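You operate a simulated robot arm through the tools that you are given. There is no shell and no other tool. Be economical: measure what you need, move in short steps, check, and stop when the job is done.

You run a simulated two-armed robot. Do the job below in one go: nothing can be reset, and whatever is moved stays where it is left.

TASK
Take the grey cloth from the top of the grey table and lay it out flat on the top of the orange-edged table.
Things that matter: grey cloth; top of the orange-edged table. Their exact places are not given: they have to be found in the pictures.

It is judged by the outcome, as a careful person would: the job done as asked, and still so three seconds after it is handed in. It fails if anything else is knocked over, pushed out of place, dropped, spilled or broken. Flat cloth is picked up by pressing the open fingertips on it (5 to 10 N) and closing them slowly along it; thin cloth reads only 2 to 8 mm in the jaws.

THE ROBOT
Two 6-joint arms with two-finger parallel grippers on one trunk, on a base that drives. Base frame: it is fixed to the floor where the robot stands at the start and does not move with it; the origin is under the middle of the robot, x ahead of it, y to its left, z up. Readings come in mm, degrees, newtons and seconds.
The left shoulder is at the start at [-107, 177, 710], the right one opposite. With the tool pointing down near the work surface each hand reaches from about 100 to 700 mm from the robot's upright axis, wherever it stands, measured 20 degrees to its own side. Places, roughly: grey cloth [-3000, 2250, 750]; top of the orange-edged table [-4400, 1600, 700]. Payload 1.57 kg a hand.
The tool frame of a hand sits at the grasp point between the pads (the TCP): z along the fingers, y along the line on which they close. The tips reach 30 mm beyond it. Largest opening 80 mm; finger width 17, thickness 12; the body of the gripper, 40 by 82 mm, starts 80 mm behind the TCP.
Orientation is told as [roll, pitch, yaw] about the base's x, y, z axes, in that order, counted from this pose: with the fingers straight down and closing along the base's y, the tool's x points along the base's -x, its y along +y and its z along -z.

THE INTERFACE
- The arms move only by the tool servo_tool. It takes "left_deltas", "right_deltas" or both (then of equal length, played together; a hand with none holds still); each is a list of rows, each an object of numbers (a shift or turn left out is 0, a gripper value left out holds the last): "x", "y", "z": the shift along the base's x, y, z in cm; "wx", "wy", "wz": the turn, a rotation vector about the base's x, y, z in rad; "grip": the gripper command, from -1 (shut) to 1 (fully open), values between in proportion. In form: [{"x": .., "y": .., "z": .., "wx": .., "wy": .., "wz": .., "grip": ..}, ...]. A call has 1 to 20 rows; each row is the pose to reach, as a shift and turn from the pose commanded when the call began. Each row takes 0.2 s and may step no farther than 50 mm and 8.6 degrees from the row before; otherwise, or with a gripper value out of range, the whole call is refused. A pose out of reach is approached as far as the arm can. The call stops where the force on the tool passes 40 N (or 10 N more than at its start, if that is more) or the arm is blocked; 0.2 s more then pass. Each finger travels about 72 mm/s and halts on what it meets, pressing with about 26 N; the grip force reading is that of the motor and also rises with nothing between the fingers. The clock runs only during rows and for 0.2 s after the last one: add rows that repeat a pose to give the fingers time. The reply holds the time, the measured pose of the TCP, the force on the tool along the base axes, the opening and the grip force, in the units named above and with some noise, with the torque about the TCP (base axes, N m) and any sound that the robot's microphone picked up.
- Cameras (640 x 400 px; columns grow to the right, rows downward): "scene" is now at [56.1, 7.5, 1450.4]; the picture's right is [0.10, -1.00, 0.00], its down [-0.57, -0.06, -0.82] and it looks along [0.82, 0.08, -0.57] (base axes); focal length 287 px, centre (320, 200). "left" rides on the left gripper at [72, 7, -122] in its tool frame; the picture's right is [-0.09, 1.00, 0.00], its down [-0.84, -0.08, -0.54] and it looks along [-0.54, -0.05, 0.84] (tool axes); focal length 238 px, centre (320, 200). "right" rides on the right gripper at [72, -7, -122] in its tool frame; the picture's right is [0.09, 1.00, 0.00], its down [-0.84, 0.08, -0.54] and it looks along [-0.54, 0.05, 0.84] (tool axes); focal length 238 px, centre (320, 200).
- snapshot(camera): a new picture of that camera. It takes no simulated time.
- lift_body(by): slides the trunk up (or, below 0, down) by that many mm; the arms and the scene camera ride with it, the base frame stays. It gives what a move gives, with no picture.
- drive_base(legs): drives the robot by 1 to 6 legs, each [ahead, left, turn to the left] in mm, mm and degrees, along the robot's own axes; the way and the turn of a leg run together, so that a leg with both is an arc; at most 1500 mm and 180 degrees a leg. The arms and the cameras ride along, it lands a little off, and it stops where it bumps. It gives what a move gives.
- turn_head(pan, tilt): turns the head with the scene camera to pan (to the left, within 143 degrees either way) and tilt (down, from -29 to 69), counted from straight ahead of the robot. It gives what a move gives.
- locate(camera, pixels): for up to 12 pixels [column, row] of the newest picture of that camera ("zoom" is the newest enlarged one), the place [x, y, z] in the base frame of the surface seen there, good to about 2 mm. It takes no simulated time.
- close_up(camera, box): a new picture of the part [left, top, right, bottom] of that camera's present view, enlarged. It takes no simulated time.
- hand_in(): hands the job in; it is judged then, once.

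Keep the steps short. Do not move on a guess: measure, check each grasp and each placing, and mend mistakes. In all there are 90 turns and 92 pictures (those below and enlarged ones count). Leave the grippers open and the arms clear of the work at the hand-in unless told otherwise, and finish with a single line.

The tools are called after "Emit:" by a JSON object that holds its "op" and its "data". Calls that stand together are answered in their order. servo_tool: Moves the arms, as the interface text tells. Its arguments: {"type":"object","properties":{"left_deltas":{"type":"array","items":{"type":"object","properties":{"x":{"type":"number"},"y":{"type":"number"},"z":{"type":"number"},"wx":{"type":"number"},"wy":{"type":"number"},"wz":{"type":"number"},"grip":{"type":"number"}}}},"right_deltas":{"type":"array","items":{"type":"object","properties":{"x":{"type":"number"},"y":{"type":"number"},"z":{"type":"number"},"wx":{"type":"number"},"wy":{"type":"number"},"wz":{"type":"number"},"grip":{"type":"number"}}}}},"required":[]} The other tools are called the same way: lift_body (by) slides the trunk up or down; drive_base (legs) drives the base; turn_head (pan, tilt) turns the head that bears the scene camera; snapshot (camera) takes a picture; locate (camera, pixels) gives the place of the surface under pixels of a picture; close_up (camera, box) takes an enlarged picture of a part of a camera's view; hand_in () hands the job in.

At the start:

```text
time_s: 0.0
left_eef_pos: [554.4, 173.7, 954.5]
left_ee_rot: [0.0, 0.0, 0.1]
left_contact_force: [-0.1, -0.1, 0.5]
left_ft_torque: [0.02, 0.03, -0.01]
left_gripper_width: 79.8
left_gripper_force: 0.0
right_eef_pos: [534.7, -182.5, 900.2]
right_ee_rot: [0.0, 0.1, 0.0]
right_contact_force: [0.7, -0.5, 0.3]
right_ft_torque: [-0.01, 0.01, -0.05]
right_gripper_width: 80.2
right_gripper_force: 0.1
trunk travel left (down, up): [-150.0, 178.0]
robot x, y, heading: [1.4, 0.6, 0.0]
head pan, tilt: [5.6, 35.0]
```

scene: 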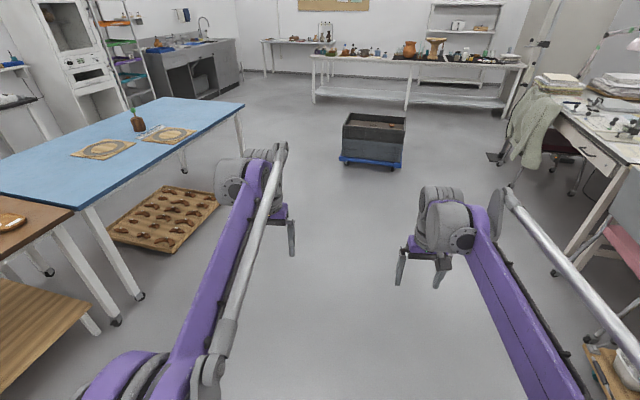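
right: 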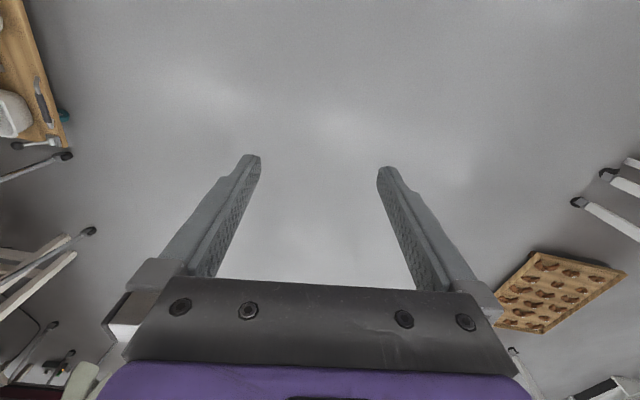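
left: 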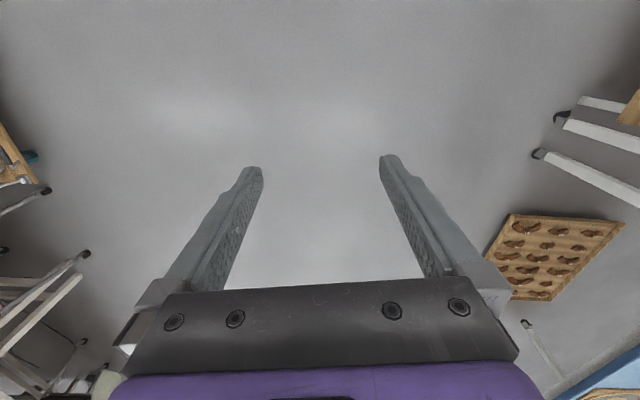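

The work lies behind me to the left, so I turn the head that way to look.

Emit:
{"op": "turn_head", "data": {"pan": 140, "tilt": 20}}

Emit:
{"op": "snapshot", "data": {"camera": "scene"}}

```text
time_s: 2.2
left_eef_pos: [553.2, 173.8, 954.8]
left_ee_rot: [0.0, 0.0, 0.0]
left_contact_force: [0.7, 1.0, 0.2]
left_ft_torque: [0.03, 0.04, 0.03]
left_gripper_width: 80.2
left_gripper_force: 0.1
right_eef_pos: [533.1, -182.1, 900.8]
right_ee_rot: [0.0, 0.0, 0.1]
right_contact_force: [-0.2, -0.3, -0.2]
right_ft_torque: [0.03, 0.01, 0.0]
right_gripper_width: 80.2
right_gripper_force: 0.0
trunk travel left (down, up): [-150.0, 178.0]
robot x, y, heading: [0.0, -0.5, -0.2]
head pan, tilt: [140.0, 20.0]
```

```text
88 pictures are left
```

scene: 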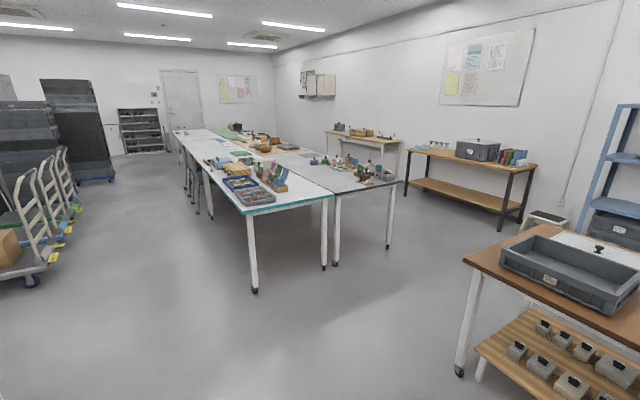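

Emit:
{"op": "close_up", "data": {"camera": "scene", "box": [160, 110, 420, 272]}}

Emit:
{"op": "locate", "data": {"camera": "scene", "pixels": [[254, 288], [324, 264], [336, 258], [389, 245], [240, 208], [334, 191], [397, 182], [290, 160], [220, 135], [465, 370], [175, 132], [320, 320]]}}

```text
2.46 times, centred on (290, 191) of scene
```

zoom: 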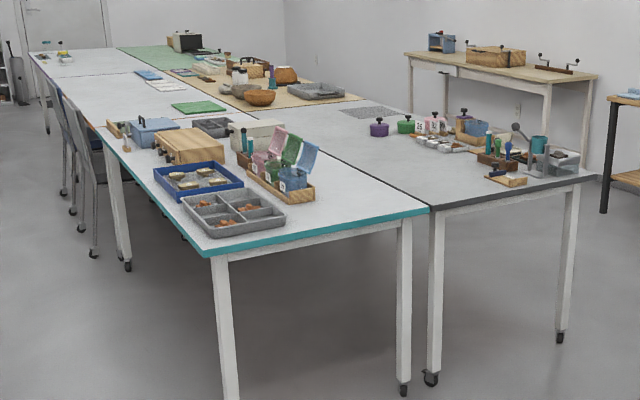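

```text
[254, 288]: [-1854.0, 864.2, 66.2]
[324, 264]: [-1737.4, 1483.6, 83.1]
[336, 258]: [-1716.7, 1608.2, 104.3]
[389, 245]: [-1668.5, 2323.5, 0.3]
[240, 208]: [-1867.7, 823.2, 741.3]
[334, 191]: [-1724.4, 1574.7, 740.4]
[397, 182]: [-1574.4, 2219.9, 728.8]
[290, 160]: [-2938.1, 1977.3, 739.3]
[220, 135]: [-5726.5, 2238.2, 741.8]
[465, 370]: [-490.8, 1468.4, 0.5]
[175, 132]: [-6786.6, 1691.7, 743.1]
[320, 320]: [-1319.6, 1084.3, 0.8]
```

I see a grey textured patch at zoom (370,112), perhaps the cloth. Measuring it and table seams.

Emit:
{"op": "locate", "data": {"camera": "zoom", "pixels": [[342, 111], [383, 106], [402, 113], [360, 118], [200, 107], [97, 127], [225, 99], [35, 62], [140, 73], [75, 77], [165, 85], [413, 118]]}}

Emit:
{"op": "close_up", "data": {"camera": "scene", "box": [170, 115, 330, 215]}}

```text
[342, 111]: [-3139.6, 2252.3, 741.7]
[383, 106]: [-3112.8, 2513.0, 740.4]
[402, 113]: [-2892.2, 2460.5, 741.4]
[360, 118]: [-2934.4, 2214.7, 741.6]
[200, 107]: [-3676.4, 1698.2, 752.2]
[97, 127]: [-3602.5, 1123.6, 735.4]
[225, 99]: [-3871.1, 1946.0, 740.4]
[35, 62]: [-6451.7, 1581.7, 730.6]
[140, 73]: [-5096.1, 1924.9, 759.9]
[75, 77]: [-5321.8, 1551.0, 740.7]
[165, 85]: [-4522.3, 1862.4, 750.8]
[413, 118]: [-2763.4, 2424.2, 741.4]
```

```text
4.00 times, centred on (250, 165) of scene
```

zoom: 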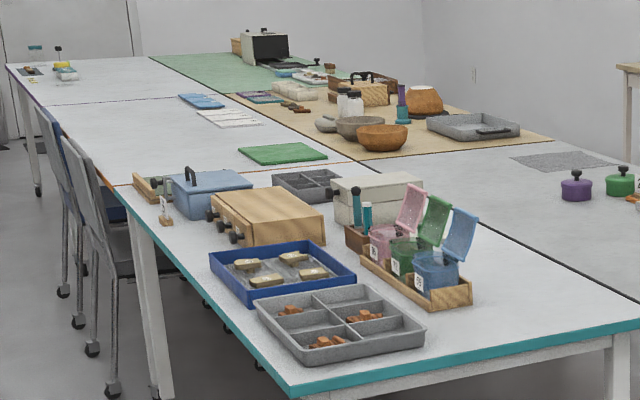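

Cloth patch is at about x −2890..−3140, y 2210..2510, near the far-side edge of the grey table. I measure the aisle obstacles on the far side before driving.

Emit:
{"op": "snapshot", "data": {"camera": "scene"}}

Emit:
{"op": "locate", "data": {"camera": "scene", "pixels": [[405, 196], [500, 230], [383, 165], [535, 165], [410, 152], [327, 133], [398, 140], [460, 376], [465, 262], [546, 226], [440, 225], [383, 178]]}}

Emit:
{"op": "turn_head", "data": {"pan": 100, "tilt": 25}}

Emit:
{"op": "snapshot", "data": {"camera": "scene"}}

```text
85 pictures are left
```

scene: 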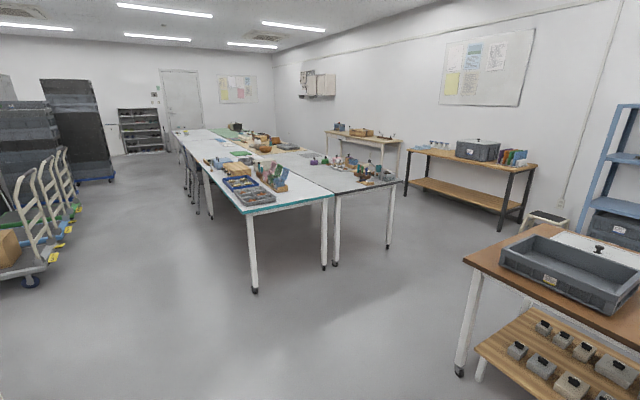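

```text
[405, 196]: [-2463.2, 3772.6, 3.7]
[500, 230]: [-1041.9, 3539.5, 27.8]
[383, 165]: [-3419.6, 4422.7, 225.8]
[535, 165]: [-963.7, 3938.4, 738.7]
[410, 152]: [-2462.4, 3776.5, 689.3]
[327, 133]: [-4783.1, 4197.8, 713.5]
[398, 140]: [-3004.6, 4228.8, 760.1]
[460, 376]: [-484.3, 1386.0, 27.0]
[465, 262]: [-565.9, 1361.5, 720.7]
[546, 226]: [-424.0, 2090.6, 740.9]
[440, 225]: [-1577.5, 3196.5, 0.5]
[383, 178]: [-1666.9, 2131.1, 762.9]
```

```text
time_s: 3.2
left_eef_pos: [553.5, 173.4, 956.9]
left_ee_rot: [0.0, 0.1, 0.0]
left_contact_force: [0.8, -0.6, 0.0]
left_ft_torque: [-0.02, 0.03, 0.02]
left_gripper_width: 79.9
left_gripper_force: 0.1
right_eef_pos: [534.4, -182.3, 900.3]
right_ee_rot: [0.1, -0.1, 0.1]
right_contact_force: [0.1, -0.3, -0.8]
right_ft_torque: [0.01, -0.05, -0.01]
right_gripper_width: 79.9
right_gripper_force: 0.0
trunk travel left (down, up): [-150.0, 178.0]
robot x, y, heading: [1.8, 1.3, -0.1]
head pan, tilt: [100.0, 25.0]
```

```text
84 pictures are left
```

scene: 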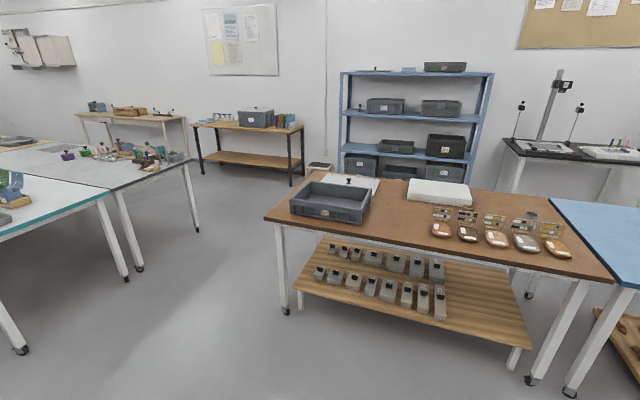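

The passage between the grey table's corner (−1574, 2220) and the brown bench (−566, 1361) is about 1 m wide, and the aisle behind about 1.3 m. I draw both arms in and up before driving.

Emit:
{"op": "servo_tool", "data": {"left_deltas": [{"x": -4}, {"x": -8}, {"x": -12}, {"x": -16}, {"x": -20}], "right_deltas": [{"x": -4, "z": 1}, {"x": -8, "z": 2}, {"x": -12, "z": 3}, {"x": -15, "z": 4}, {"x": -18, "z": 5}]}}

Emit:
{"op": "lift_body", "data": {"by": 170}}

Emit:
{"op": "drive_base", "data": {"legs": [[-1000, 0, 0]]}}

```text
time_s: 4.4
left_eef_pos: [350.0, 175.7, 956.6]
left_ee_rot: [0.0, -0.1, 0.0]
left_contact_force: [-0.2, -0.4, 0.2]
left_ft_torque: [0.0, -0.04, 0.01]
left_gripper_width: 80.0
left_gripper_force: 0.0
right_eef_pos: [351.7, -181.1, 951.5]
right_ee_rot: [-0.1, 0.0, 0.0]
right_contact_force: [-0.4, -0.6, 0.4]
right_ft_torque: [0.0, -0.03, 0.02]
right_gripper_width: 79.9
right_gripper_force: 0.1
trunk travel left (down, up): [-150.0, 178.0]
robot x, y, heading: [1.7, 1.0, 0.2]
head pan, tilt: [100.0, 25.0]
```

```text
time_s: 6.3
left_eef_pos: [353.6, 173.4, 1124.9]
left_ee_rot: [0.0, 0.0, 0.0]
left_contact_force: [0.2, 0.2, 0.6]
left_ft_torque: [-0.05, 0.03, -0.01]
left_gripper_width: 80.2
left_gripper_force: 0.0
right_eef_pos: [353.5, -182.2, 1120.4]
right_ee_rot: [0.0, 0.0, -0.1]
right_contact_force: [-0.4, 0.3, 0.1]
right_ft_torque: [0.01, 0.01, -0.02]
right_gripper_width: 80.3
right_gripper_force: 0.1
trunk travel left (down, up): [-320.0, 8.0]
robot x, y, heading: [-2.1, -0.1, -0.3]
head pan, tilt: [100.0, 25.0]
```

```text
time_s: 11.6
left_eef_pos: [-655.1, 173.9, 1125.5]
left_ee_rot: [-0.1, 0.0, 0.1]
left_contact_force: [0.5, -0.1, 0.4]
left_ft_torque: [0.02, 0.0, -0.01]
left_gripper_width: 79.9
left_gripper_force: 0.1
right_eef_pos: [-654.0, -181.9, 1121.2]
right_ee_rot: [0.1, 0.0, 0.1]
right_contact_force: [0.7, -0.3, 0.5]
right_ft_torque: [0.01, -0.03, 0.01]
right_gripper_width: 80.2
right_gripper_force: 0.1
trunk travel left (down, up): [-320.0, 8.0]
robot x, y, heading: [-1011.4, 1.4, 0.3]
head pan, tilt: [100.0, 25.0]
```

Turning to face −x and sliding right to (−1080, ~1300), then looking.

Emit:
{"op": "drive_base", "data": {"legs": [[0, 0, 180], [70, 0, 0], [0, -1300, 0]]}}

Emit:
{"op": "turn_head", "data": {"pan": -60, "tilt": 35}}

Emit:
{"op": "snapshot", "data": {"camera": "scene"}}

```text
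time_s: 31.1
left_eef_pos: [-1394.4, 1146.3, 1124.7]
left_ee_rot: [0.0, -0.1, 178.6]
left_contact_force: [0.2, 0.2, -0.7]
left_ft_torque: [0.04, 0.03, 0.02]
left_gripper_width: 80.0
left_gripper_force: 0.2
right_eef_pos: [-1385.8, 1501.3, 1121.9]
right_ee_rot: [0.1, 0.1, 178.6]
right_contact_force: [-0.2, 0.3, 0.2]
right_ft_torque: [-0.02, -0.01, -0.03]
right_gripper_width: 80.1
right_gripper_force: 0.2
trunk travel left (down, up): [-320.0, 8.0]
robot x, y, heading: [-1038.0, 1307.1, 178.7]
head pan, tilt: [100.0, 25.0]
```

```text
time_s: 33.6
left_eef_pos: [-1393.8, 1145.5, 1125.2]
left_ee_rot: [-0.1, 0.0, 178.6]
left_contact_force: [-0.2, 0.4, -0.1]
left_ft_torque: [0.05, 0.0, -0.04]
left_gripper_width: 80.0
left_gripper_force: 0.1
right_eef_pos: [-1384.7, 1501.2, 1121.1]
right_ee_rot: [0.0, 0.1, 178.6]
right_contact_force: [-0.3, -0.6, -0.1]
right_ft_torque: [-0.04, 0.01, 0.02]
right_gripper_width: 79.8
right_gripper_force: 0.1
trunk travel left (down, up): [-320.0, 8.0]
robot x, y, heading: [-1039.2, 1310.8, 178.7]
head pan, tilt: [-60.0, 35.0]
```

```text
83 pictures are left
```

scene: 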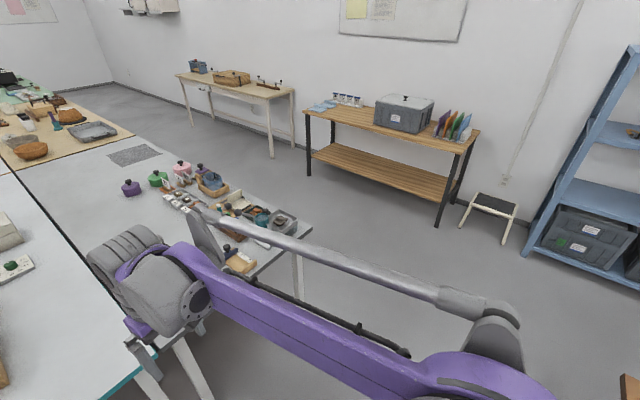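

Emit:
{"op": "locate", "data": {"camera": "scene", "pixels": [[108, 154], [147, 145], [161, 155], [121, 166], [310, 232], [134, 134], [460, 226], [438, 226], [306, 176], [272, 157], [92, 100], [300, 318]]}}

Emit:
{"op": "close_up", "data": {"camera": "scene", "box": [60, 110, 220, 210]}}

```text
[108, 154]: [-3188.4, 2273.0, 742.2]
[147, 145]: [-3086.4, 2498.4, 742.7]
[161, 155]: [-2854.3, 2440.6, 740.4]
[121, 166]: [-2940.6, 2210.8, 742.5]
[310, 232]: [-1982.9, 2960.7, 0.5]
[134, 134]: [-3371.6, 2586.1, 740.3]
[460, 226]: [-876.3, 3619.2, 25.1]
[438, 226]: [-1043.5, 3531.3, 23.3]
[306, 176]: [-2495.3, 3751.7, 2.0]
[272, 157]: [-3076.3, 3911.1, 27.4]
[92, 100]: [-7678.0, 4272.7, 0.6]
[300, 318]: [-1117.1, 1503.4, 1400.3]
```

```text
4.00 times, centred on (140, 160) of scene
```

zoom: 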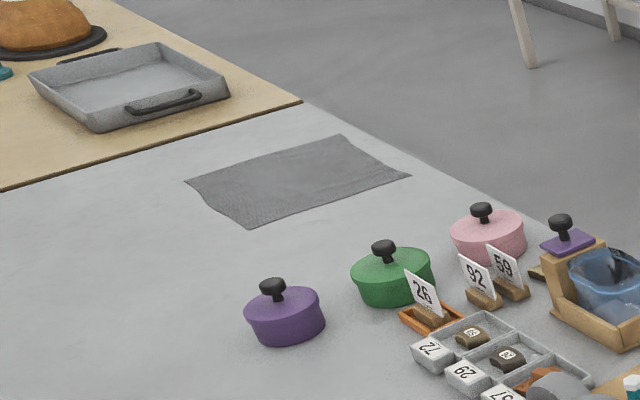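

The cloth's corners: (−3188,2273), (−3086,2498), (−2854,2441), (−2941,2211); a flat single sheet about 240 mm square. I drive around into the aisle, then turn to face it.

Emit:
{"op": "drive_base", "data": {"legs": [[0, -1450, 0], [0, -170, 0], [1000, 0, 0], [850, 0, 0]]}}

Emit:
{"op": "turn_head", "data": {"pan": 60, "tilt": 40}}

Emit:
{"op": "snapshot", "data": {"camera": "scene"}}

```text
time_s: 57.0
left_eef_pos: [-3158.4, 2881.8, 1124.7]
left_ee_rot: [0.1, 0.1, 176.9]
left_contact_force: [0.2, 0.4, 0.0]
left_ft_torque: [0.0, 0.01, -0.04]
left_gripper_width: 80.0
left_gripper_force: 0.1
right_eef_pos: [-3140.8, 3235.3, 1120.9]
right_ee_rot: [0.0, 0.1, 176.9]
right_contact_force: [0.6, -0.7, 0.1]
right_ft_torque: [0.01, -0.03, 0.03]
right_gripper_width: 79.8
right_gripper_force: 0.1
trunk travel left (down, up): [-320.0, 8.0]
robot x, y, heading: [-2797.9, 3035.9, 176.9]
head pan, tilt: [-60.0, 35.0]
```

```text
time_s: 59.0
left_eef_pos: [-3160.0, 2882.0, 1124.5]
left_ee_rot: [0.0, 0.0, 176.9]
left_contact_force: [0.3, 0.2, 0.3]
left_ft_torque: [0.01, 0.01, -0.01]
left_gripper_width: 80.0
left_gripper_force: 0.0
right_eef_pos: [-3140.4, 3238.1, 1121.3]
right_ee_rot: [0.0, 0.0, 176.9]
right_contact_force: [-1.0, 0.6, 0.1]
right_ft_torque: [0.01, -0.02, 0.0]
right_gripper_width: 79.8
right_gripper_force: 0.1
trunk travel left (down, up): [-320.0, 8.0]
robot x, y, heading: [-2794.7, 3033.5, 176.9]
head pan, tilt: [60.0, 40.0]
```

```text
81 pictures are left
```

scene: 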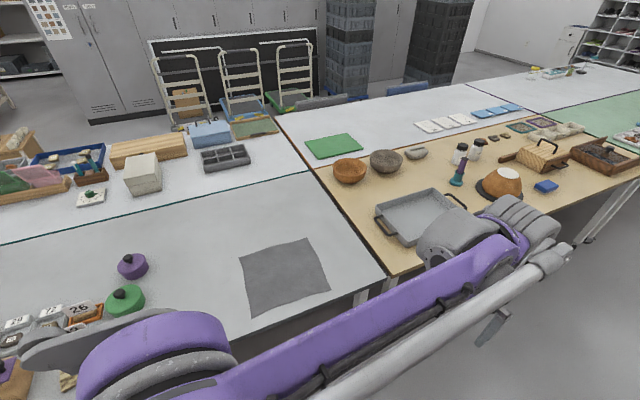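

Emit:
{"op": "locate", "data": {"camera": "scene", "pixels": [[239, 253], [307, 239], [330, 289], [251, 315], [240, 338], [383, 278], [125, 296], [277, 115], [310, 165], [400, 113], [525, 108], [335, 145]]}}

Emit:
{"op": "drive_base", "data": {"legs": [[0, 0, 79]]}}

Emit:
{"op": "turn_head", "data": {"pan": 0, "tilt": 45}}

Emit:
{"op": "snapshot", "data": {"camera": "scene"}}

```text
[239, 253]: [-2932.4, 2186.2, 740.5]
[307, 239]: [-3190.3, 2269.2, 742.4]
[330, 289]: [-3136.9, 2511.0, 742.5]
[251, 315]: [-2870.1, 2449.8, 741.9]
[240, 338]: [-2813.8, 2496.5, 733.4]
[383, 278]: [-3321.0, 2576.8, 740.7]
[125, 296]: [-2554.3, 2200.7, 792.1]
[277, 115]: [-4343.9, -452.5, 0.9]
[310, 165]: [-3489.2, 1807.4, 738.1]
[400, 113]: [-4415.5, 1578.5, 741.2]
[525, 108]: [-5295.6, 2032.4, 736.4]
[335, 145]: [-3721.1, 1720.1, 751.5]
```

```text
time_s: 62.9
left_eef_pos: [-2712.7, 2650.6, 1124.8]
left_ee_rot: [0.1, 0.0, -103.6]
left_contact_force: [-0.8, 0.9, 0.1]
left_ft_torque: [-0.01, 0.03, 0.02]
left_gripper_width: 80.0
left_gripper_force: 0.0
right_eef_pos: [-3056.5, 2734.0, 1120.8]
right_ee_rot: [0.0, 0.0, -103.7]
right_contact_force: [0.0, 0.2, 0.0]
right_ft_torque: [0.0, 0.0, 0.01]
right_gripper_width: 80.0
right_gripper_force: 0.0
trunk travel left (down, up): [-320.0, 8.0]
robot x, y, heading: [-2797.4, 3035.7, -103.9]
head pan, tilt: [60.0, 40.0]
```

```text
time_s: 64.2
left_eef_pos: [-2711.1, 2650.3, 1124.0]
left_ee_rot: [-0.1, 0.0, -103.7]
left_contact_force: [-0.2, 0.8, 0.2]
left_ft_torque: [0.0, -0.03, 0.01]
left_gripper_width: 80.0
left_gripper_force: 0.1
right_eef_pos: [-3057.7, 2734.6, 1119.8]
right_ee_rot: [0.0, -0.1, -103.7]
right_contact_force: [-0.4, -0.1, 0.1]
right_ft_torque: [-0.04, -0.01, 0.03]
right_gripper_width: 80.1
right_gripper_force: 0.2
trunk travel left (down, up): [-320.0, 8.0]
robot x, y, heading: [-2794.8, 3034.3, -103.7]
head pan, tilt: [0.0, 45.0]
```

```text
80 pictures are left
```

scene: 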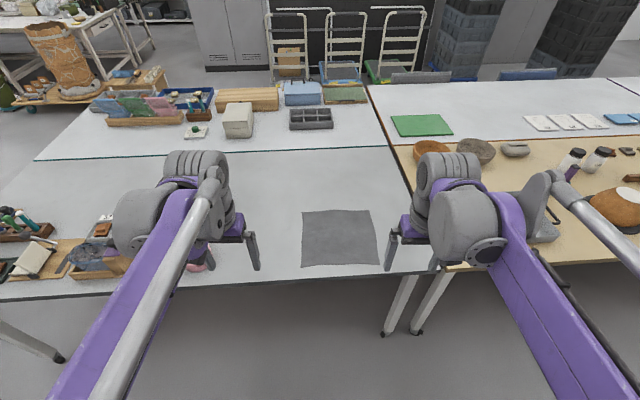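

The near cloth edge is 587 mm ahead, from +65 to −208 mm sideways. I move ahead 100 and right 72 to centre it.

Emit:
{"op": "drive_base", "data": {"legs": [[100, -72, 0]]}}

Emit:
{"op": "turn_head", "data": {"pan": 0, "tilt": 58}}

Emit:
{"op": "snapshot", "data": {"camera": "scene"}}

```text
time_s: 65.5
left_eef_pos: [-2804.8, 2570.8, 1125.2]
left_ee_rot: [0.0, 0.0, -103.8]
left_contact_force: [1.2, -0.2, 0.5]
left_ft_torque: [0.0, 0.01, -0.01]
left_gripper_width: 80.3
left_gripper_force: 0.0
right_eef_pos: [-3150.0, 2655.8, 1120.3]
right_ee_rot: [0.0, 0.0, -103.6]
right_contact_force: [-0.1, -1.0, -1.1]
right_ft_torque: [0.03, 0.01, 0.0]
right_gripper_width: 79.9
right_gripper_force: 0.1
trunk travel left (down, up): [-320.0, 8.0]
robot x, y, heading: [-2886.3, 2954.6, -103.9]
head pan, tilt: [0.0, 45.0]
```

```text
time_s: 66.2
left_eef_pos: [-2806.0, 2569.2, 1124.5]
left_ee_rot: [0.0, 0.1, -103.8]
left_contact_force: [0.3, 0.3, 0.8]
left_ft_torque: [-0.03, -0.01, 0.0]
left_gripper_width: 79.7
left_gripper_force: 0.1
right_eef_pos: [-3152.1, 2653.8, 1121.1]
right_ee_rot: [0.0, 0.0, -103.6]
right_contact_force: [-0.3, 0.5, 0.3]
right_ft_torque: [0.02, -0.03, 0.04]
right_gripper_width: 80.2
right_gripper_force: 0.0
trunk travel left (down, up): [-320.0, 8.0]
robot x, y, heading: [-2888.3, 2956.0, -104.0]
head pan, tilt: [0.0, 58.0]
```

```text
79 pictures are left
```

scene: 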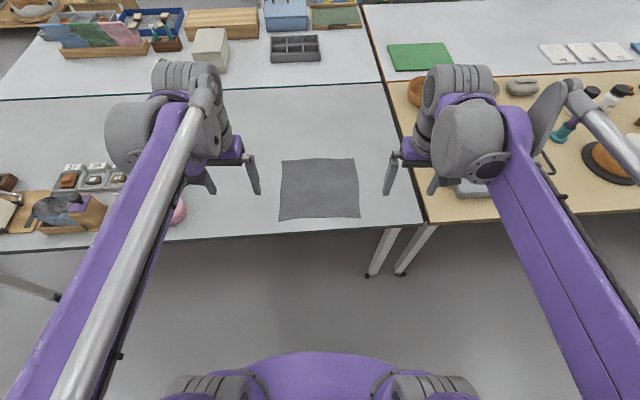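

Emit:
{"op": "close_up", "data": {"camera": "scene", "box": [240, 140, 400, 240]}}

Emit:
{"op": "locate", "data": {"camera": "scene", "pixels": [[282, 160], [354, 159], [359, 217], [279, 220], [320, 219], [320, 190], [320, 230], [175, 212]]}}

```text
4.00 times, centred on (320, 190) of scene
```

zoom: 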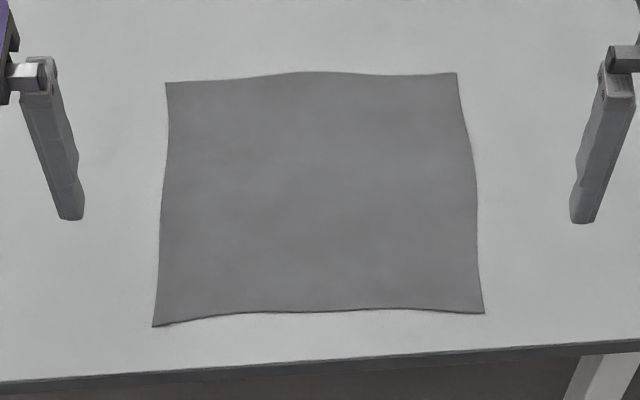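

```text
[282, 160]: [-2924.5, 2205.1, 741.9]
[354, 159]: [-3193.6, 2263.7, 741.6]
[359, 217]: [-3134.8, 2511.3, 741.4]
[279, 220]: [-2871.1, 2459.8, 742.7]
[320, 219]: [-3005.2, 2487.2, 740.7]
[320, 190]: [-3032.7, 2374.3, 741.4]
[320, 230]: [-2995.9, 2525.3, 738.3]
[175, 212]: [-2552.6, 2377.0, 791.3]
```

Near corners: (−2871,2460) and (−3135,2511). I set the grippers half open and bring the hands above points about 45 mm in from each corner and 18 mm in from the near edge, at z 800.

Emit:
{"op": "servo_tool", "data": {"left_deltas": [{"x": -1.3, "y": -1.3, "z": -3.6, "grip": 0}, {"x": -2.5, "y": -2.6, "z": -7.2}, {"x": -3.7, "y": -3.9, "z": -10.8}, {"x": -5, "y": -5.2, "z": -14.4}, {"x": -6.2, "y": -6.6, "z": -18}, {"x": -7.5, "y": -7.9, "z": -21.6}, {"x": -8.7, "y": -9.2, "z": -25.2}, {"x": -10, "y": -10.5, "z": -28.8}, {"x": -11.2, "y": -11.8, "z": -32.4}], "right_deltas": [{"x": 0.6, "y": -1.9, "z": -3.6, "grip": 0}, {"x": 1.3, "y": -3.8, "z": -7.1}, {"x": 1.9, "y": -5.7, "z": -10.7}, {"x": 2.6, "y": -7.6, "z": -14.3}, {"x": 3.2, "y": -9.4, "z": -17.8}, {"x": 3.9, "y": -11.3, "z": -21.4}, {"x": 4.5, "y": -13.2, "z": -25}, {"x": 5.2, "y": -15.1, "z": -28.5}, {"x": 5.8, "y": -17, "z": -32.1}]}}

Emit:
{"op": "snapshot", "data": {"camera": "left"}}

Emit:
{"op": "snapshot", "data": {"camera": "right"}}

Emit:
{"op": "snapshot", "data": {"camera": "scene"}}

```text
time_s: 68.2
left_eef_pos: [-2917.9, 2451.6, 799.1]
left_ee_rot: [0.0, 0.1, -103.7]
left_contact_force: [0.6, 0.7, 0.4]
left_ft_torque: [0.03, -0.01, -0.02]
left_gripper_width: 40.0
left_gripper_force: 0.1
right_eef_pos: [-3093.4, 2480.6, 797.0]
right_ee_rot: [0.0, 0.1, -103.8]
right_contact_force: [0.8, -0.3, -0.1]
right_ft_torque: [-0.01, -0.03, 0.0]
right_gripper_width: 40.0
right_gripper_force: 0.1
trunk travel left (down, up): [-320.0, 8.0]
robot x, y, heading: [-2890.0, 2957.8, -103.7]
head pan, tilt: [0.0, 58.0]
```

```text
77 pictures are left
```

left: 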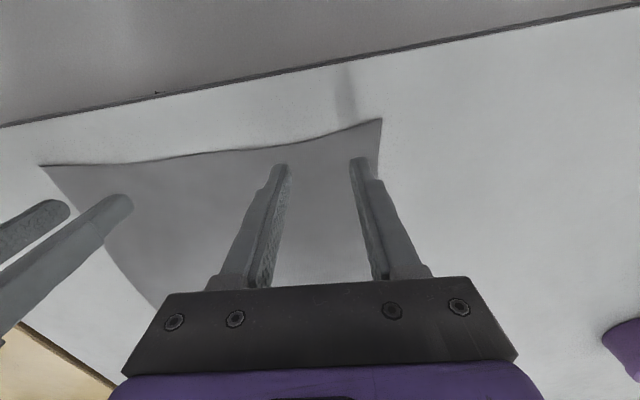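

```text
76 pictures are left
```

right: 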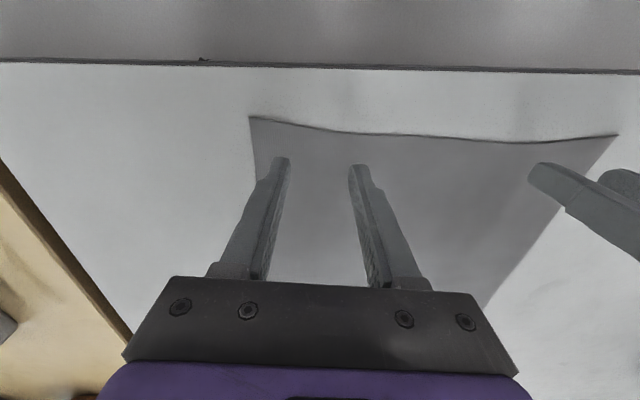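

```text
75 pictures are left
```

scene: 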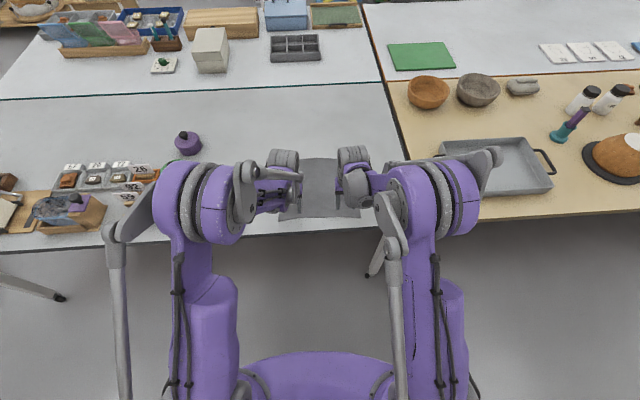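

Both hands lie over the cloth near its corners. I lower them in small steps until a light press is felt.

Emit:
{"op": "servo_tool", "data": {"left_deltas": [{"z": -1.2}, {"z": -2.2}, {"z": -2.6}, {"z": -2.7}, {"z": -2.7}], "right_deltas": [{"z": -1.0}, {"z": -2.0}, {"z": -2.4}, {"z": -2.5}, {"z": -2.5}]}}

```text
time_s: 69.4
left_eef_pos: [-2916.9, 2452.3, 773.9]
left_ee_rot: [0.0, -0.1, -103.8]
left_contact_force: [0.6, -0.5, 0.2]
left_ft_torque: [-0.01, -0.01, 0.0]
left_gripper_width: 39.9
left_gripper_force: 0.0
right_eef_pos: [-3092.3, 2483.6, 774.8]
right_ee_rot: [0.1, 0.0, -103.7]
right_contact_force: [0.6, 0.2, -0.7]
right_ft_torque: [0.03, 0.0, 0.01]
right_gripper_width: 40.0
right_gripper_force: 0.1
trunk travel left (down, up): [-320.0, 8.0]
robot x, y, heading: [-2892.0, 2952.4, -103.6]
head pan, tilt: [0.0, 58.0]
```

Emit:
{"op": "servo_tool", "data": {"left_deltas": [{"z": -0.15}, {"z": -0.3}, {"z": -0.4}, {"z": -0.4}], "right_deltas": [{"z": -0.15}, {"z": -0.3}, {"z": -0.4}, {"z": -0.4}]}}

```text
time_s: 70.4
left_eef_pos: [-2917.9, 2453.2, 771.3]
left_ee_rot: [0.0, -0.2, -103.7]
left_contact_force: [-0.7, -1.5, 14.8]
left_ft_torque: [0.07, 0.07, -0.01]
left_gripper_width: 40.1
left_gripper_force: 0.0
right_eef_pos: [-3093.1, 2483.4, 772.0]
right_ee_rot: [0.0, -0.2, -103.7]
right_contact_force: [-0.1, -1.0, 3.1]
right_ft_torque: [0.0, -0.05, -0.02]
right_gripper_width: 40.1
right_gripper_force: 0.1
trunk travel left (down, up): [-320.0, 8.0]
robot x, y, heading: [-2887.6, 2954.8, -103.8]
head pan, tilt: [0.0, 58.0]
```

Left presses 15 N, right 3 N. I ease the left by 0.7 mm, press the right by 0.4 mm, then close both slowly.

Emit:
{"op": "servo_tool", "data": {"left_deltas": [{"z": 0.06}, {"z": 0.06}], "right_deltas": [{"z": -0.04}, {"z": -0.04}]}}

```text
time_s: 71.0
left_eef_pos: [-2918.3, 2452.8, 770.9]
left_ee_rot: [0.0, 0.0, -103.8]
left_contact_force: [-0.3, -0.6, 0.4]
left_ft_torque: [-0.01, 0.0, -0.01]
left_gripper_width: 40.1
left_gripper_force: 0.0
right_eef_pos: [-3093.0, 2483.8, 770.9]
right_ee_rot: [0.0, -0.1, -103.7]
right_contact_force: [-1.0, -2.3, 16.5]
right_ft_torque: [-0.02, -0.15, -0.06]
right_gripper_width: 39.8
right_gripper_force: 0.1
trunk travel left (down, up): [-320.0, 8.0]
robot x, y, heading: [-2894.2, 2956.8, -103.5]
head pan, tilt: [0.0, 58.0]
```

Emit:
{"op": "servo_tool", "data": {"left_deltas": [{"z": -0.03}, {"z": -0.03}], "right_deltas": [{"z": 0.02}, {"z": 0.02}]}}

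```text
time_s: 71.6
left_eef_pos: [-2918.6, 2453.6, 770.7]
left_ee_rot: [0.0, 0.0, -103.8]
left_contact_force: [1.0, -1.2, 8.9]
left_ft_torque: [0.03, 0.01, -0.01]
left_gripper_width: 40.3
left_gripper_force: 0.0
right_eef_pos: [-3093.0, 2485.0, 771.2]
right_ee_rot: [0.0, -0.1, -103.7]
right_contact_force: [0.4, -2.6, 7.2]
right_ft_torque: [-0.04, -0.11, -0.03]
right_gripper_width: 40.2
right_gripper_force: 0.0
trunk travel left (down, up): [-320.0, 8.0]
robot x, y, heading: [-2891.6, 2955.5, -103.7]
head pan, tilt: [0.0, 58.0]
```

8.9 N and 7.2 N, as wanted. Closing slowly.

Emit:
{"op": "servo_tool", "data": {"left_deltas": [{"grip": -0.1}, {"grip": -0.2}, {"grip": -0.3}, {"grip": -0.4}, {"grip": -0.5}, {"grip": -0.6}, {"grip": -0.7}, {"grip": -0.8}, {"grip": -0.9}, {"grip": -1}, {"grip": -1}, {"grip": -1}], "right_deltas": [{"grip": -0.1}, {"grip": -0.2}, {"grip": -0.3}, {"grip": -0.4}, {"grip": -0.5}, {"grip": -0.6}, {"grip": -0.7}, {"grip": -0.8}, {"grip": -0.9}, {"grip": -1}, {"grip": -1}, {"grip": -1}]}}

Emit:
{"op": "snapshot", "data": {"camera": "left"}}

Emit:
{"op": "snapshot", "data": {"camera": "right"}}

```text
time_s: 74.2
left_eef_pos: [-2918.9, 2452.9, 770.1]
left_ee_rot: [0.0, 0.0, -103.7]
left_contact_force: [0.7, -0.7, 12.8]
left_ft_torque: [0.04, 0.03, -0.03]
left_gripper_width: 1.9
left_gripper_force: 23.4
right_eef_pos: [-3091.7, 2484.7, 770.9]
right_ee_rot: [0.0, 0.0, -103.8]
right_contact_force: [-1.0, -0.5, 2.4]
right_ft_torque: [0.02, 0.01, 0.01]
right_gripper_width: 0.0
right_gripper_force: 21.6
trunk travel left (down, up): [-320.0, 8.0]
robot x, y, heading: [-2889.7, 2956.3, -104.0]
head pan, tilt: [0.0, 58.0]
```

```text
74 pictures are left
```

left: 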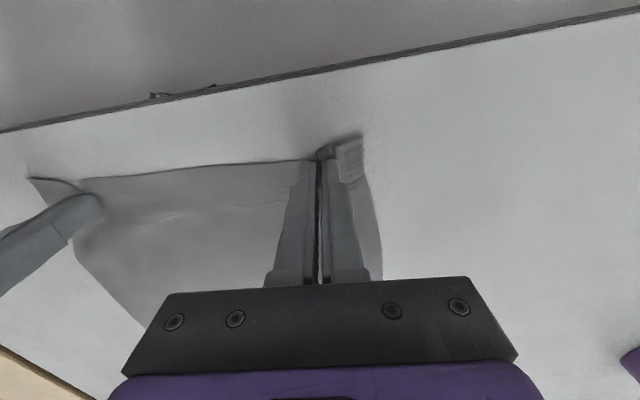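

```text
73 pictures are left
```

right: 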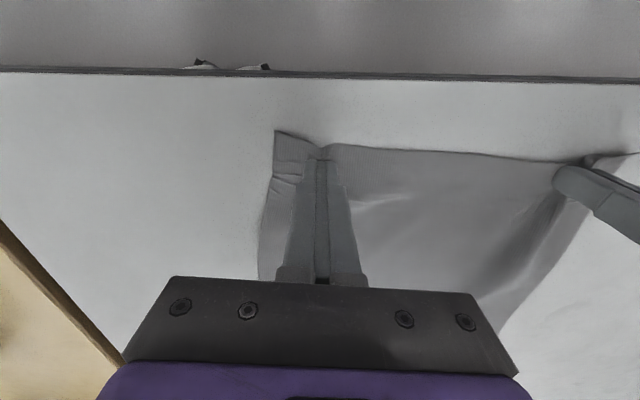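

Left holds 1.9 mm (thin), right reads 0: missed. I reopen the right and press more firmly, tracking pressure during closing.

Emit:
{"op": "servo_tool", "data": {"right_deltas": [{"z": 0.5}, {"z": 0.5, "grip": -0.1}, {"z": 0.5, "grip": 0}, {"z": 0.5, "grip": 0}, {"z": 0.2}, {"z": 0}, {"z": -0.01}, {"z": -0.01}]}}

Emit:
{"op": "snapshot", "data": {"camera": "right"}}

```text
time_s: 76.0
left_eef_pos: [-2917.2, 2453.5, 771.1]
left_ee_rot: [0.0, 0.0, -103.7]
left_contact_force: [2.1, -0.1, 11.5]
left_ft_torque: [0.06, 0.01, -0.03]
left_gripper_width: 1.9
left_gripper_force: 23.9
right_eef_pos: [-3093.5, 2484.7, 771.4]
right_ee_rot: [0.0, -0.1, -103.7]
right_contact_force: [-0.7, -1.5, 6.2]
right_ft_torque: [0.02, 0.1, 0.02]
right_gripper_width: 39.8
right_gripper_force: 0.0
trunk travel left (down, up): [-320.0, 8.0]
robot x, y, heading: [-2889.0, 2955.7, -103.7]
head pan, tilt: [0.0, 58.0]
```

```text
72 pictures are left
```

right: 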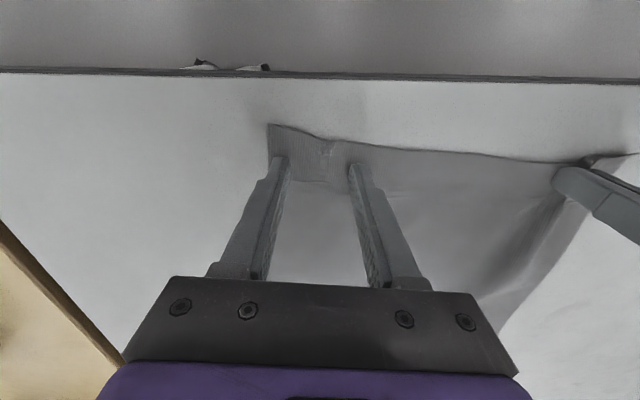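

The outer finger sits close to the cloth's side edge; I shift 8 mm inward, press and close with a bit more pressure.

Emit:
{"op": "servo_tool", "data": {"right_deltas": [{"z": 0.5}, {"z": 0.5, "x": 0.8, "y": -0.2}, {"z": 0.1, "x": 0.8, "y": -0.2}, {"z": -0.01, "x": 0.8, "y": -0.2}, {"z": -0.01, "x": 0.8, "y": -0.2}]}}

```text
time_s: 77.2
left_eef_pos: [-2918.2, 2452.9, 771.5]
left_ee_rot: [-0.1, -0.1, -103.8]
left_contact_force: [0.3, -0.4, 2.5]
left_ft_torque: [0.01, -0.01, 0.0]
left_gripper_width: 2.3
left_gripper_force: 23.4
right_eef_pos: [-3085.4, 2484.1, 770.1]
right_ee_rot: [0.0, -0.1, -103.8]
right_contact_force: [-1.4, -1.1, 19.1]
right_ft_torque: [0.01, 0.01, 0.02]
right_gripper_width: 39.9
right_gripper_force: 0.1
trunk travel left (down, up): [-320.0, 8.0]
robot x, y, heading: [-2888.3, 2956.4, -103.9]
head pan, tilt: [0.0, 58.0]
```

Emit:
{"op": "servo_tool", "data": {"right_deltas": [{"z": 0.025}, {"z": 0.025}]}}

```text
time_s: 77.8
left_eef_pos: [-2917.6, 2453.2, 772.0]
left_ee_rot: [0.0, -0.1, -103.7]
left_contact_force: [-0.4, -0.7, 4.1]
left_ft_torque: [-0.02, 0.02, 0.0]
left_gripper_width: 1.6
left_gripper_force: 23.7
right_eef_pos: [-3083.7, 2483.6, 771.2]
right_ee_rot: [0.0, 0.1, -103.8]
right_contact_force: [-1.7, 0.6, 16.2]
right_ft_torque: [0.05, 0.05, -0.03]
right_gripper_width: 40.0
right_gripper_force: 0.1
trunk travel left (down, up): [-320.0, 8.0]
robot x, y, heading: [-2888.6, 2955.2, -103.8]
head pan, tilt: [0.0, 58.0]
```

Emit:
{"op": "servo_tool", "data": {"right_deltas": [{"z": 0.02, "grip": 0}, {"z": 0.02, "grip": -0.07}, {"z": 0.02, "grip": -0.14}, {"z": 0.02, "grip": -0.21}, {"z": 0.02, "grip": -0.28}, {"z": 0.02, "grip": -0.35}, {"z": 0.02, "grip": -0.42}]}}

Emit:
{"op": "snapshot", "data": {"camera": "right"}}

```text
time_s: 79.4
left_eef_pos: [-2918.1, 2452.2, 770.3]
left_ee_rot: [0.0, 0.0, -103.7]
left_contact_force: [1.4, -1.0, 14.0]
left_ft_torque: [0.01, 0.01, -0.02]
left_gripper_width: 2.0
left_gripper_force: 23.6
right_eef_pos: [-3085.5, 2483.2, 770.8]
right_ee_rot: [0.1, -0.1, -103.7]
right_contact_force: [0.2, 0.5, 0.5]
right_ft_torque: [-0.01, 0.03, 0.01]
right_gripper_width: 23.1
right_gripper_force: 0.2
trunk travel left (down, up): [-320.0, 8.0]
robot x, y, heading: [-2890.9, 2956.8, -103.9]
head pan, tilt: [0.0, 58.0]
```

```text
71 pictures are left
```

right: 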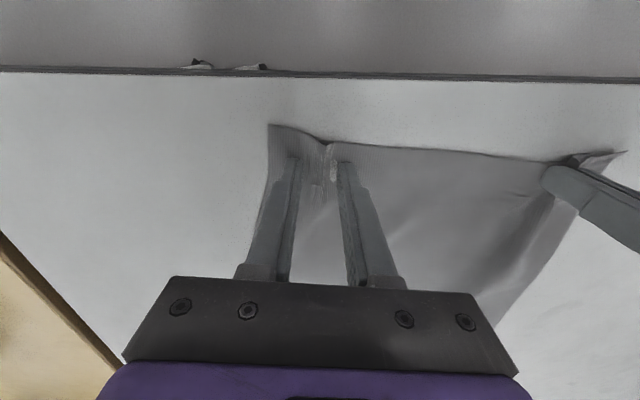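

A ridge is forming between the right fingers, but pressure has dropped to ~0.5 N. I press 0.4 mm more and close on.

Emit:
{"op": "servo_tool", "data": {"right_deltas": [{"z": -0.04}, {"z": -0.04, "grip": -0.5}, {"z": -0.05, "grip": -0.6}, {"z": -0.05, "grip": -0.7}, {"z": -0.06, "grip": -0.8}, {"z": -0.06, "grip": -0.9}, {"z": -0.06, "grip": -1}, {"z": -0.06, "grip": -1}, {"z": -0.06, "grip": -1}]}}

Emit:
{"op": "snapshot", "data": {"camera": "right"}}

```text
time_s: 81.4
left_eef_pos: [-2916.5, 2452.3, 769.6]
left_ee_rot: [-0.1, -0.2, -103.7]
left_contact_force: [-5.1, 0.8, 1.0]
left_ft_torque: [0.06, 0.2, -0.02]
left_gripper_width: 2.3
left_gripper_force: 23.7
right_eef_pos: [-3084.8, 2483.3, 770.5]
right_ee_rot: [0.0, -0.1, -103.7]
right_contact_force: [4.3, -2.5, 27.7]
right_ft_torque: [-0.04, -0.09, -0.03]
right_gripper_width: 1.9
right_gripper_force: 23.0
trunk travel left (down, up): [-320.0, 8.0]
robot x, y, heading: [-2890.3, 2953.7, -103.8]
head pan, tilt: [0.0, 58.0]
```

```text
70 pictures are left
```

right: 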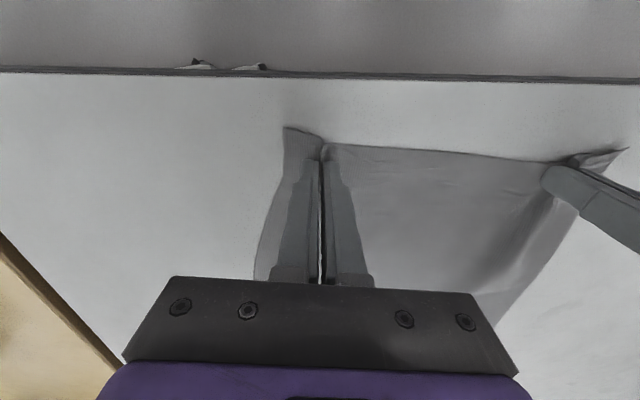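

Both now read about 2 mm with cloth pinched. I lift both 30 mm and check.

Emit:
{"op": "servo_tool", "data": {"left_deltas": [{"z": 0.5}, {"z": 1}, {"z": 2}, {"z": 3}, {"z": 3}], "right_deltas": [{"z": 0.5}, {"z": 1}, {"z": 2}, {"z": 3}, {"z": 3}]}}

Emit:
{"op": "snapshot", "data": {"camera": "right"}}

Emit:
{"op": "snapshot", "data": {"camera": "left"}}

```text
time_s: 82.6
left_eef_pos: [-2918.3, 2452.3, 801.1]
left_ee_rot: [0.0, 0.0, -103.8]
left_contact_force: [-5.2, 2.2, -0.1]
left_ft_torque: [0.04, 0.18, 0.0]
left_gripper_width: 1.8
left_gripper_force: 23.9
right_eef_pos: [-3085.0, 2481.2, 800.3]
right_ee_rot: [0.0, 0.0, -103.7]
right_contact_force: [5.4, -1.2, -0.1]
right_ft_torque: [-0.06, -0.22, -0.01]
right_gripper_width: 1.9
right_gripper_force: 23.1
trunk travel left (down, up): [-320.0, 8.0]
robot x, y, heading: [-2889.9, 2953.9, -103.8]
head pan, tilt: [0.0, 58.0]
```

```text
69 pictures are left
```

right: 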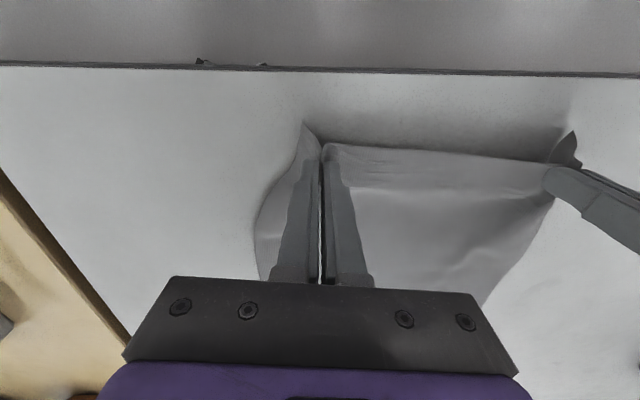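

```text
68 pictures are left
```

left: 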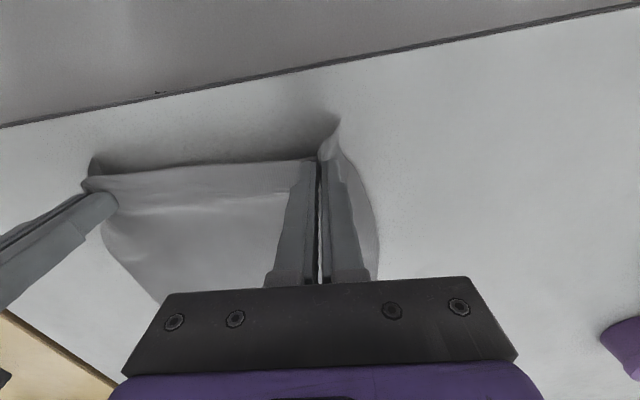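

Both corners are held; tension of 5 N between them, so I ease them 6 mm together and lift to about z 1130.

Emit:
{"op": "servo_tool", "data": {"left_deltas": [{"x": -0.3, "y": 0.1, "z": 1}, {"x": -0.3, "y": 0.1, "z": 3}, {"x": -0.3, "y": 0.1, "z": 6}, {"x": -0.3, "y": 0.1, "z": 9}, {"x": -0.3, "y": 0.1, "z": 12}, {"x": -0.3, "y": 0.1, "z": 15}, {"x": -0.3, "y": 0.1, "z": 18}, {"x": -0.3, "y": 0.1, "z": 21}, {"x": -0.3, "y": 0.1, "z": 24}, {"x": -0.3, "y": 0.1, "z": 27}, {"x": -0.3, "y": 0.1, "z": 30}, {"x": -0.3, "y": 0.1, "z": 33}], "right_deltas": [{"x": 0.3, "y": -0.1, "z": 1}, {"x": 0.3, "y": -0.1, "z": 3}, {"x": 0.3, "y": -0.1, "z": 6}, {"x": 0.3, "y": -0.1, "z": 9}, {"x": 0.3, "y": -0.1, "z": 12}, {"x": 0.3, "y": -0.1, "z": 15}, {"x": 0.3, "y": -0.1, "z": 18}, {"x": 0.3, "y": -0.1, "z": 21}, {"x": 0.3, "y": -0.1, "z": 24}, {"x": 0.3, "y": -0.1, "z": 27}, {"x": 0.3, "y": -0.1, "z": 30}, {"x": 0.3, "y": -0.1, "z": 33}]}}

Emit:
{"op": "snapshot", "data": {"camera": "scene"}}

Emit:
{"op": "snapshot", "data": {"camera": "right"}}

```text
time_s: 85.2
left_eef_pos: [-2920.6, 2454.3, 1131.5]
left_ee_rot: [0.0, 0.0, -103.8]
left_contact_force: [1.2, 0.6, 0.3]
left_ft_torque: [0.01, -0.02, -0.01]
left_gripper_width: 1.8
left_gripper_force: 23.7
right_eef_pos: [-3080.7, 2483.7, 1130.9]
right_ee_rot: [0.0, 0.0, -103.7]
right_contact_force: [-0.4, -0.2, 0.6]
right_ft_torque: [-0.02, 0.02, 0.01]
right_gripper_width: 1.9
right_gripper_force: 23.1
trunk travel left (down, up): [-320.0, 8.0]
robot x, y, heading: [-2893.5, 2958.7, -103.8]
head pan, tilt: [0.0, 58.0]
```

```text
67 pictures are left
```

scene: 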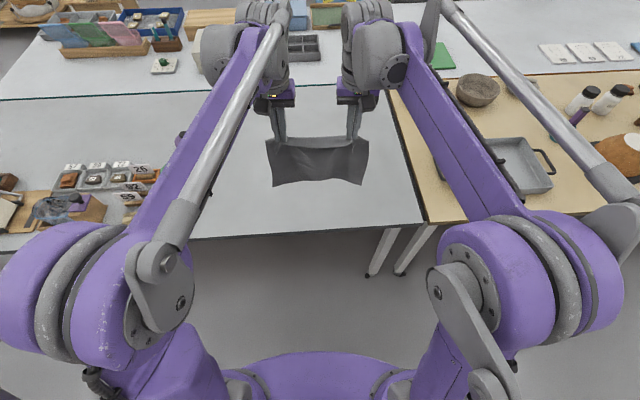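

```text
66 pictures are left
```

right: 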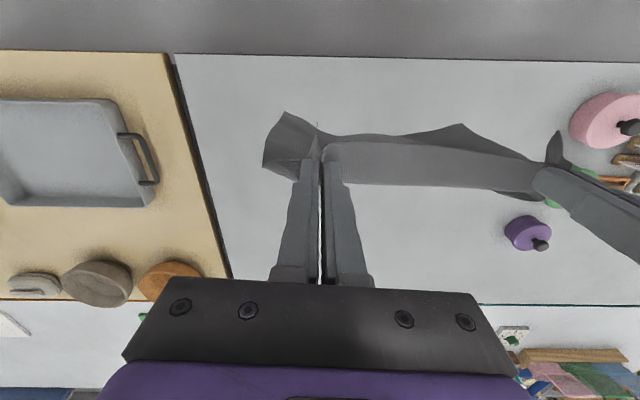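

The cloth hangs freely from both hands. I draw the hands 120 mm toward me, back off and turn to heading 0.

Emit:
{"op": "servo_tool", "data": {"left_deltas": [{"x": 0.7, "y": 2.9}, {"x": 1.4, "y": 5.8}, {"x": 2.1, "y": 8.7}, {"x": 2.8, "y": 11.7}], "right_deltas": [{"x": 0.7, "y": 2.9}, {"x": 1.4, "y": 5.8}, {"x": 2.1, "y": 8.7}, {"x": 2.8, "y": 11.7}]}}

Emit:
{"op": "drive_base", "data": {"legs": [[-90, 0, 0], [0, 0, 52], [0, 0, 52]]}}

Emit:
{"op": "turn_head", "data": {"pan": 0, "tilt": 35}}

Emit:
{"op": "snapshot", "data": {"camera": "scene"}}

```text
time_s: 86.2
left_eef_pos: [-2892.8, 2572.5, 1129.6]
left_ee_rot: [0.1, -0.1, -103.6]
left_contact_force: [0.2, 0.6, -0.3]
left_ft_torque: [-0.02, 0.01, 0.01]
left_gripper_width: 2.0
left_gripper_force: 23.8
right_eef_pos: [-3053.2, 2603.4, 1131.6]
right_ee_rot: [-0.1, -0.1, -103.9]
right_contact_force: [0.5, -0.2, 0.4]
right_ft_torque: [0.01, -0.02, -0.03]
right_gripper_width: 2.0
right_gripper_force: 23.1
trunk travel left (down, up): [-320.0, 8.0]
robot x, y, heading: [-2888.0, 2955.0, -103.8]
head pan, tilt: [0.0, 58.0]
```

```text
time_s: 92.0
left_eef_pos: [-2495.1, 3132.6, 1129.4]
left_ee_rot: [0.0, 0.0, 0.5]
left_contact_force: [-0.1, -0.2, -0.3]
left_ft_torque: [0.0, -0.04, -0.02]
left_gripper_width: 2.0
left_gripper_force: 23.6
right_eef_pos: [-2484.2, 2968.1, 1129.9]
right_ee_rot: [0.0, -0.2, 0.4]
right_contact_force: [0.6, -0.5, 0.0]
right_ft_torque: [0.03, -0.03, 0.0]
right_gripper_width: 2.0
right_gripper_force: 23.6
trunk travel left (down, up): [-320.0, 8.0]
robot x, y, heading: [-2865.6, 3036.6, 0.4]
head pan, tilt: [0.0, 58.0]
```

```text
time_s: 92.9
left_eef_pos: [-2495.2, 3132.4, 1129.4]
left_ee_rot: [0.0, 0.1, 0.4]
left_contact_force: [-0.1, -0.7, -1.3]
left_ft_torque: [0.01, 0.05, -0.03]
left_gripper_width: 1.9
left_gripper_force: 23.5
right_eef_pos: [-2483.5, 2967.8, 1130.6]
right_ee_rot: [0.0, 0.0, 0.5]
right_contact_force: [-0.2, -0.1, 0.3]
right_ft_torque: [-0.01, 0.0, -0.03]
right_gripper_width: 1.9
right_gripper_force: 23.3
trunk travel left (down, up): [-320.0, 8.0]
robot x, y, heading: [-2871.0, 3040.8, 0.3]
head pan, tilt: [0.0, 35.0]
```

```text
65 pictures are left
```

scene: 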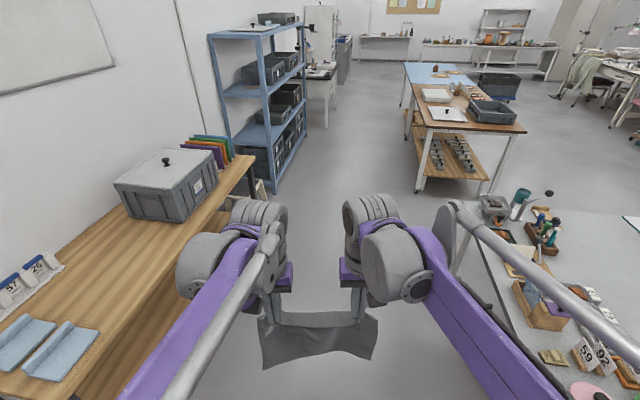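

The cloth is still held by both. Driving on ahead, turning right and going down the passage.

Emit:
{"op": "drive_base", "data": {"legs": [[1000, -30, 0], [800, -40, 0], [0, 0, -90.5], [1450, 0, 0], [1450, 0, 0]]}}

Emit:
{"op": "drive_base", "data": {"legs": [[0, 0, -90]]}}

Emit:
{"op": "turn_head", "data": {"pan": 0, "tilt": 25}}

Emit:
{"op": "snapshot", "data": {"camera": "scene"}}

```text
time_s: 119.5
left_eef_pos: [-945.4, -287.1, 1128.7]
left_ee_rot: [0.1, 0.0, -89.0]
left_contact_force: [-0.3, 0.4, -0.2]
left_ft_torque: [0.02, -0.03, 0.03]
left_gripper_width: 1.9
left_gripper_force: 23.5
right_eef_pos: [-1110.9, -300.9, 1130.9]
right_ee_rot: [0.0, 0.0, -89.0]
right_contact_force: [-0.5, 0.4, -0.7]
right_ft_torque: [-0.04, 0.03, 0.02]
right_gripper_width: 1.6
right_gripper_force: 22.8
trunk travel left (down, up): [-320.0, 8.0]
robot x, y, heading: [-1043.5, 88.4, -89.1]
head pan, tilt: [0.0, 35.0]
```

```text
time_s: 123.7
left_eef_pos: [-1415.3, -13.3, 1129.8]
left_ee_rot: [0.0, 0.0, -178.4]
left_contact_force: [-0.3, -0.1, 0.4]
left_ft_torque: [-0.02, -0.03, 0.03]
left_gripper_width: 2.4
left_gripper_force: 23.7
right_eef_pos: [-1428.5, 150.5, 1131.2]
right_ee_rot: [-0.1, 0.0, -178.5]
right_contact_force: [0.6, -1.0, -0.1]
right_ft_torque: [0.02, -0.01, 0.05]
right_gripper_width: 1.7
right_gripper_force: 23.7
trunk travel left (down, up): [-320.0, 8.0]
robot x, y, heading: [-1038.0, 83.8, -178.5]
head pan, tilt: [0.0, 35.0]
```

```text
time_s: 124.4
left_eef_pos: [-1414.6, -13.3, 1129.0]
left_ee_rot: [0.0, 0.0, -178.4]
left_contact_force: [-0.9, -0.1, 0.3]
left_ft_torque: [-0.01, 0.0, 0.04]
left_gripper_width: 1.9
left_gripper_force: 24.0
right_eef_pos: [-1428.6, 150.9, 1130.6]
right_ee_rot: [0.0, 0.0, -178.5]
right_contact_force: [-0.1, 0.6, -0.1]
right_ft_torque: [-0.03, -0.03, 0.05]
right_gripper_width: 1.8
right_gripper_force: 23.3
trunk travel left (down, up): [-320.0, 8.0]
robot x, y, heading: [-1040.6, 88.2, -178.3]
head pan, tilt: [0.0, 25.0]
```

```text
64 pictures are left
```

scene: 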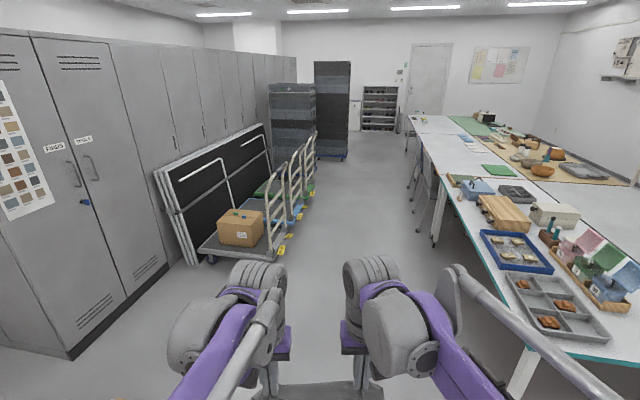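

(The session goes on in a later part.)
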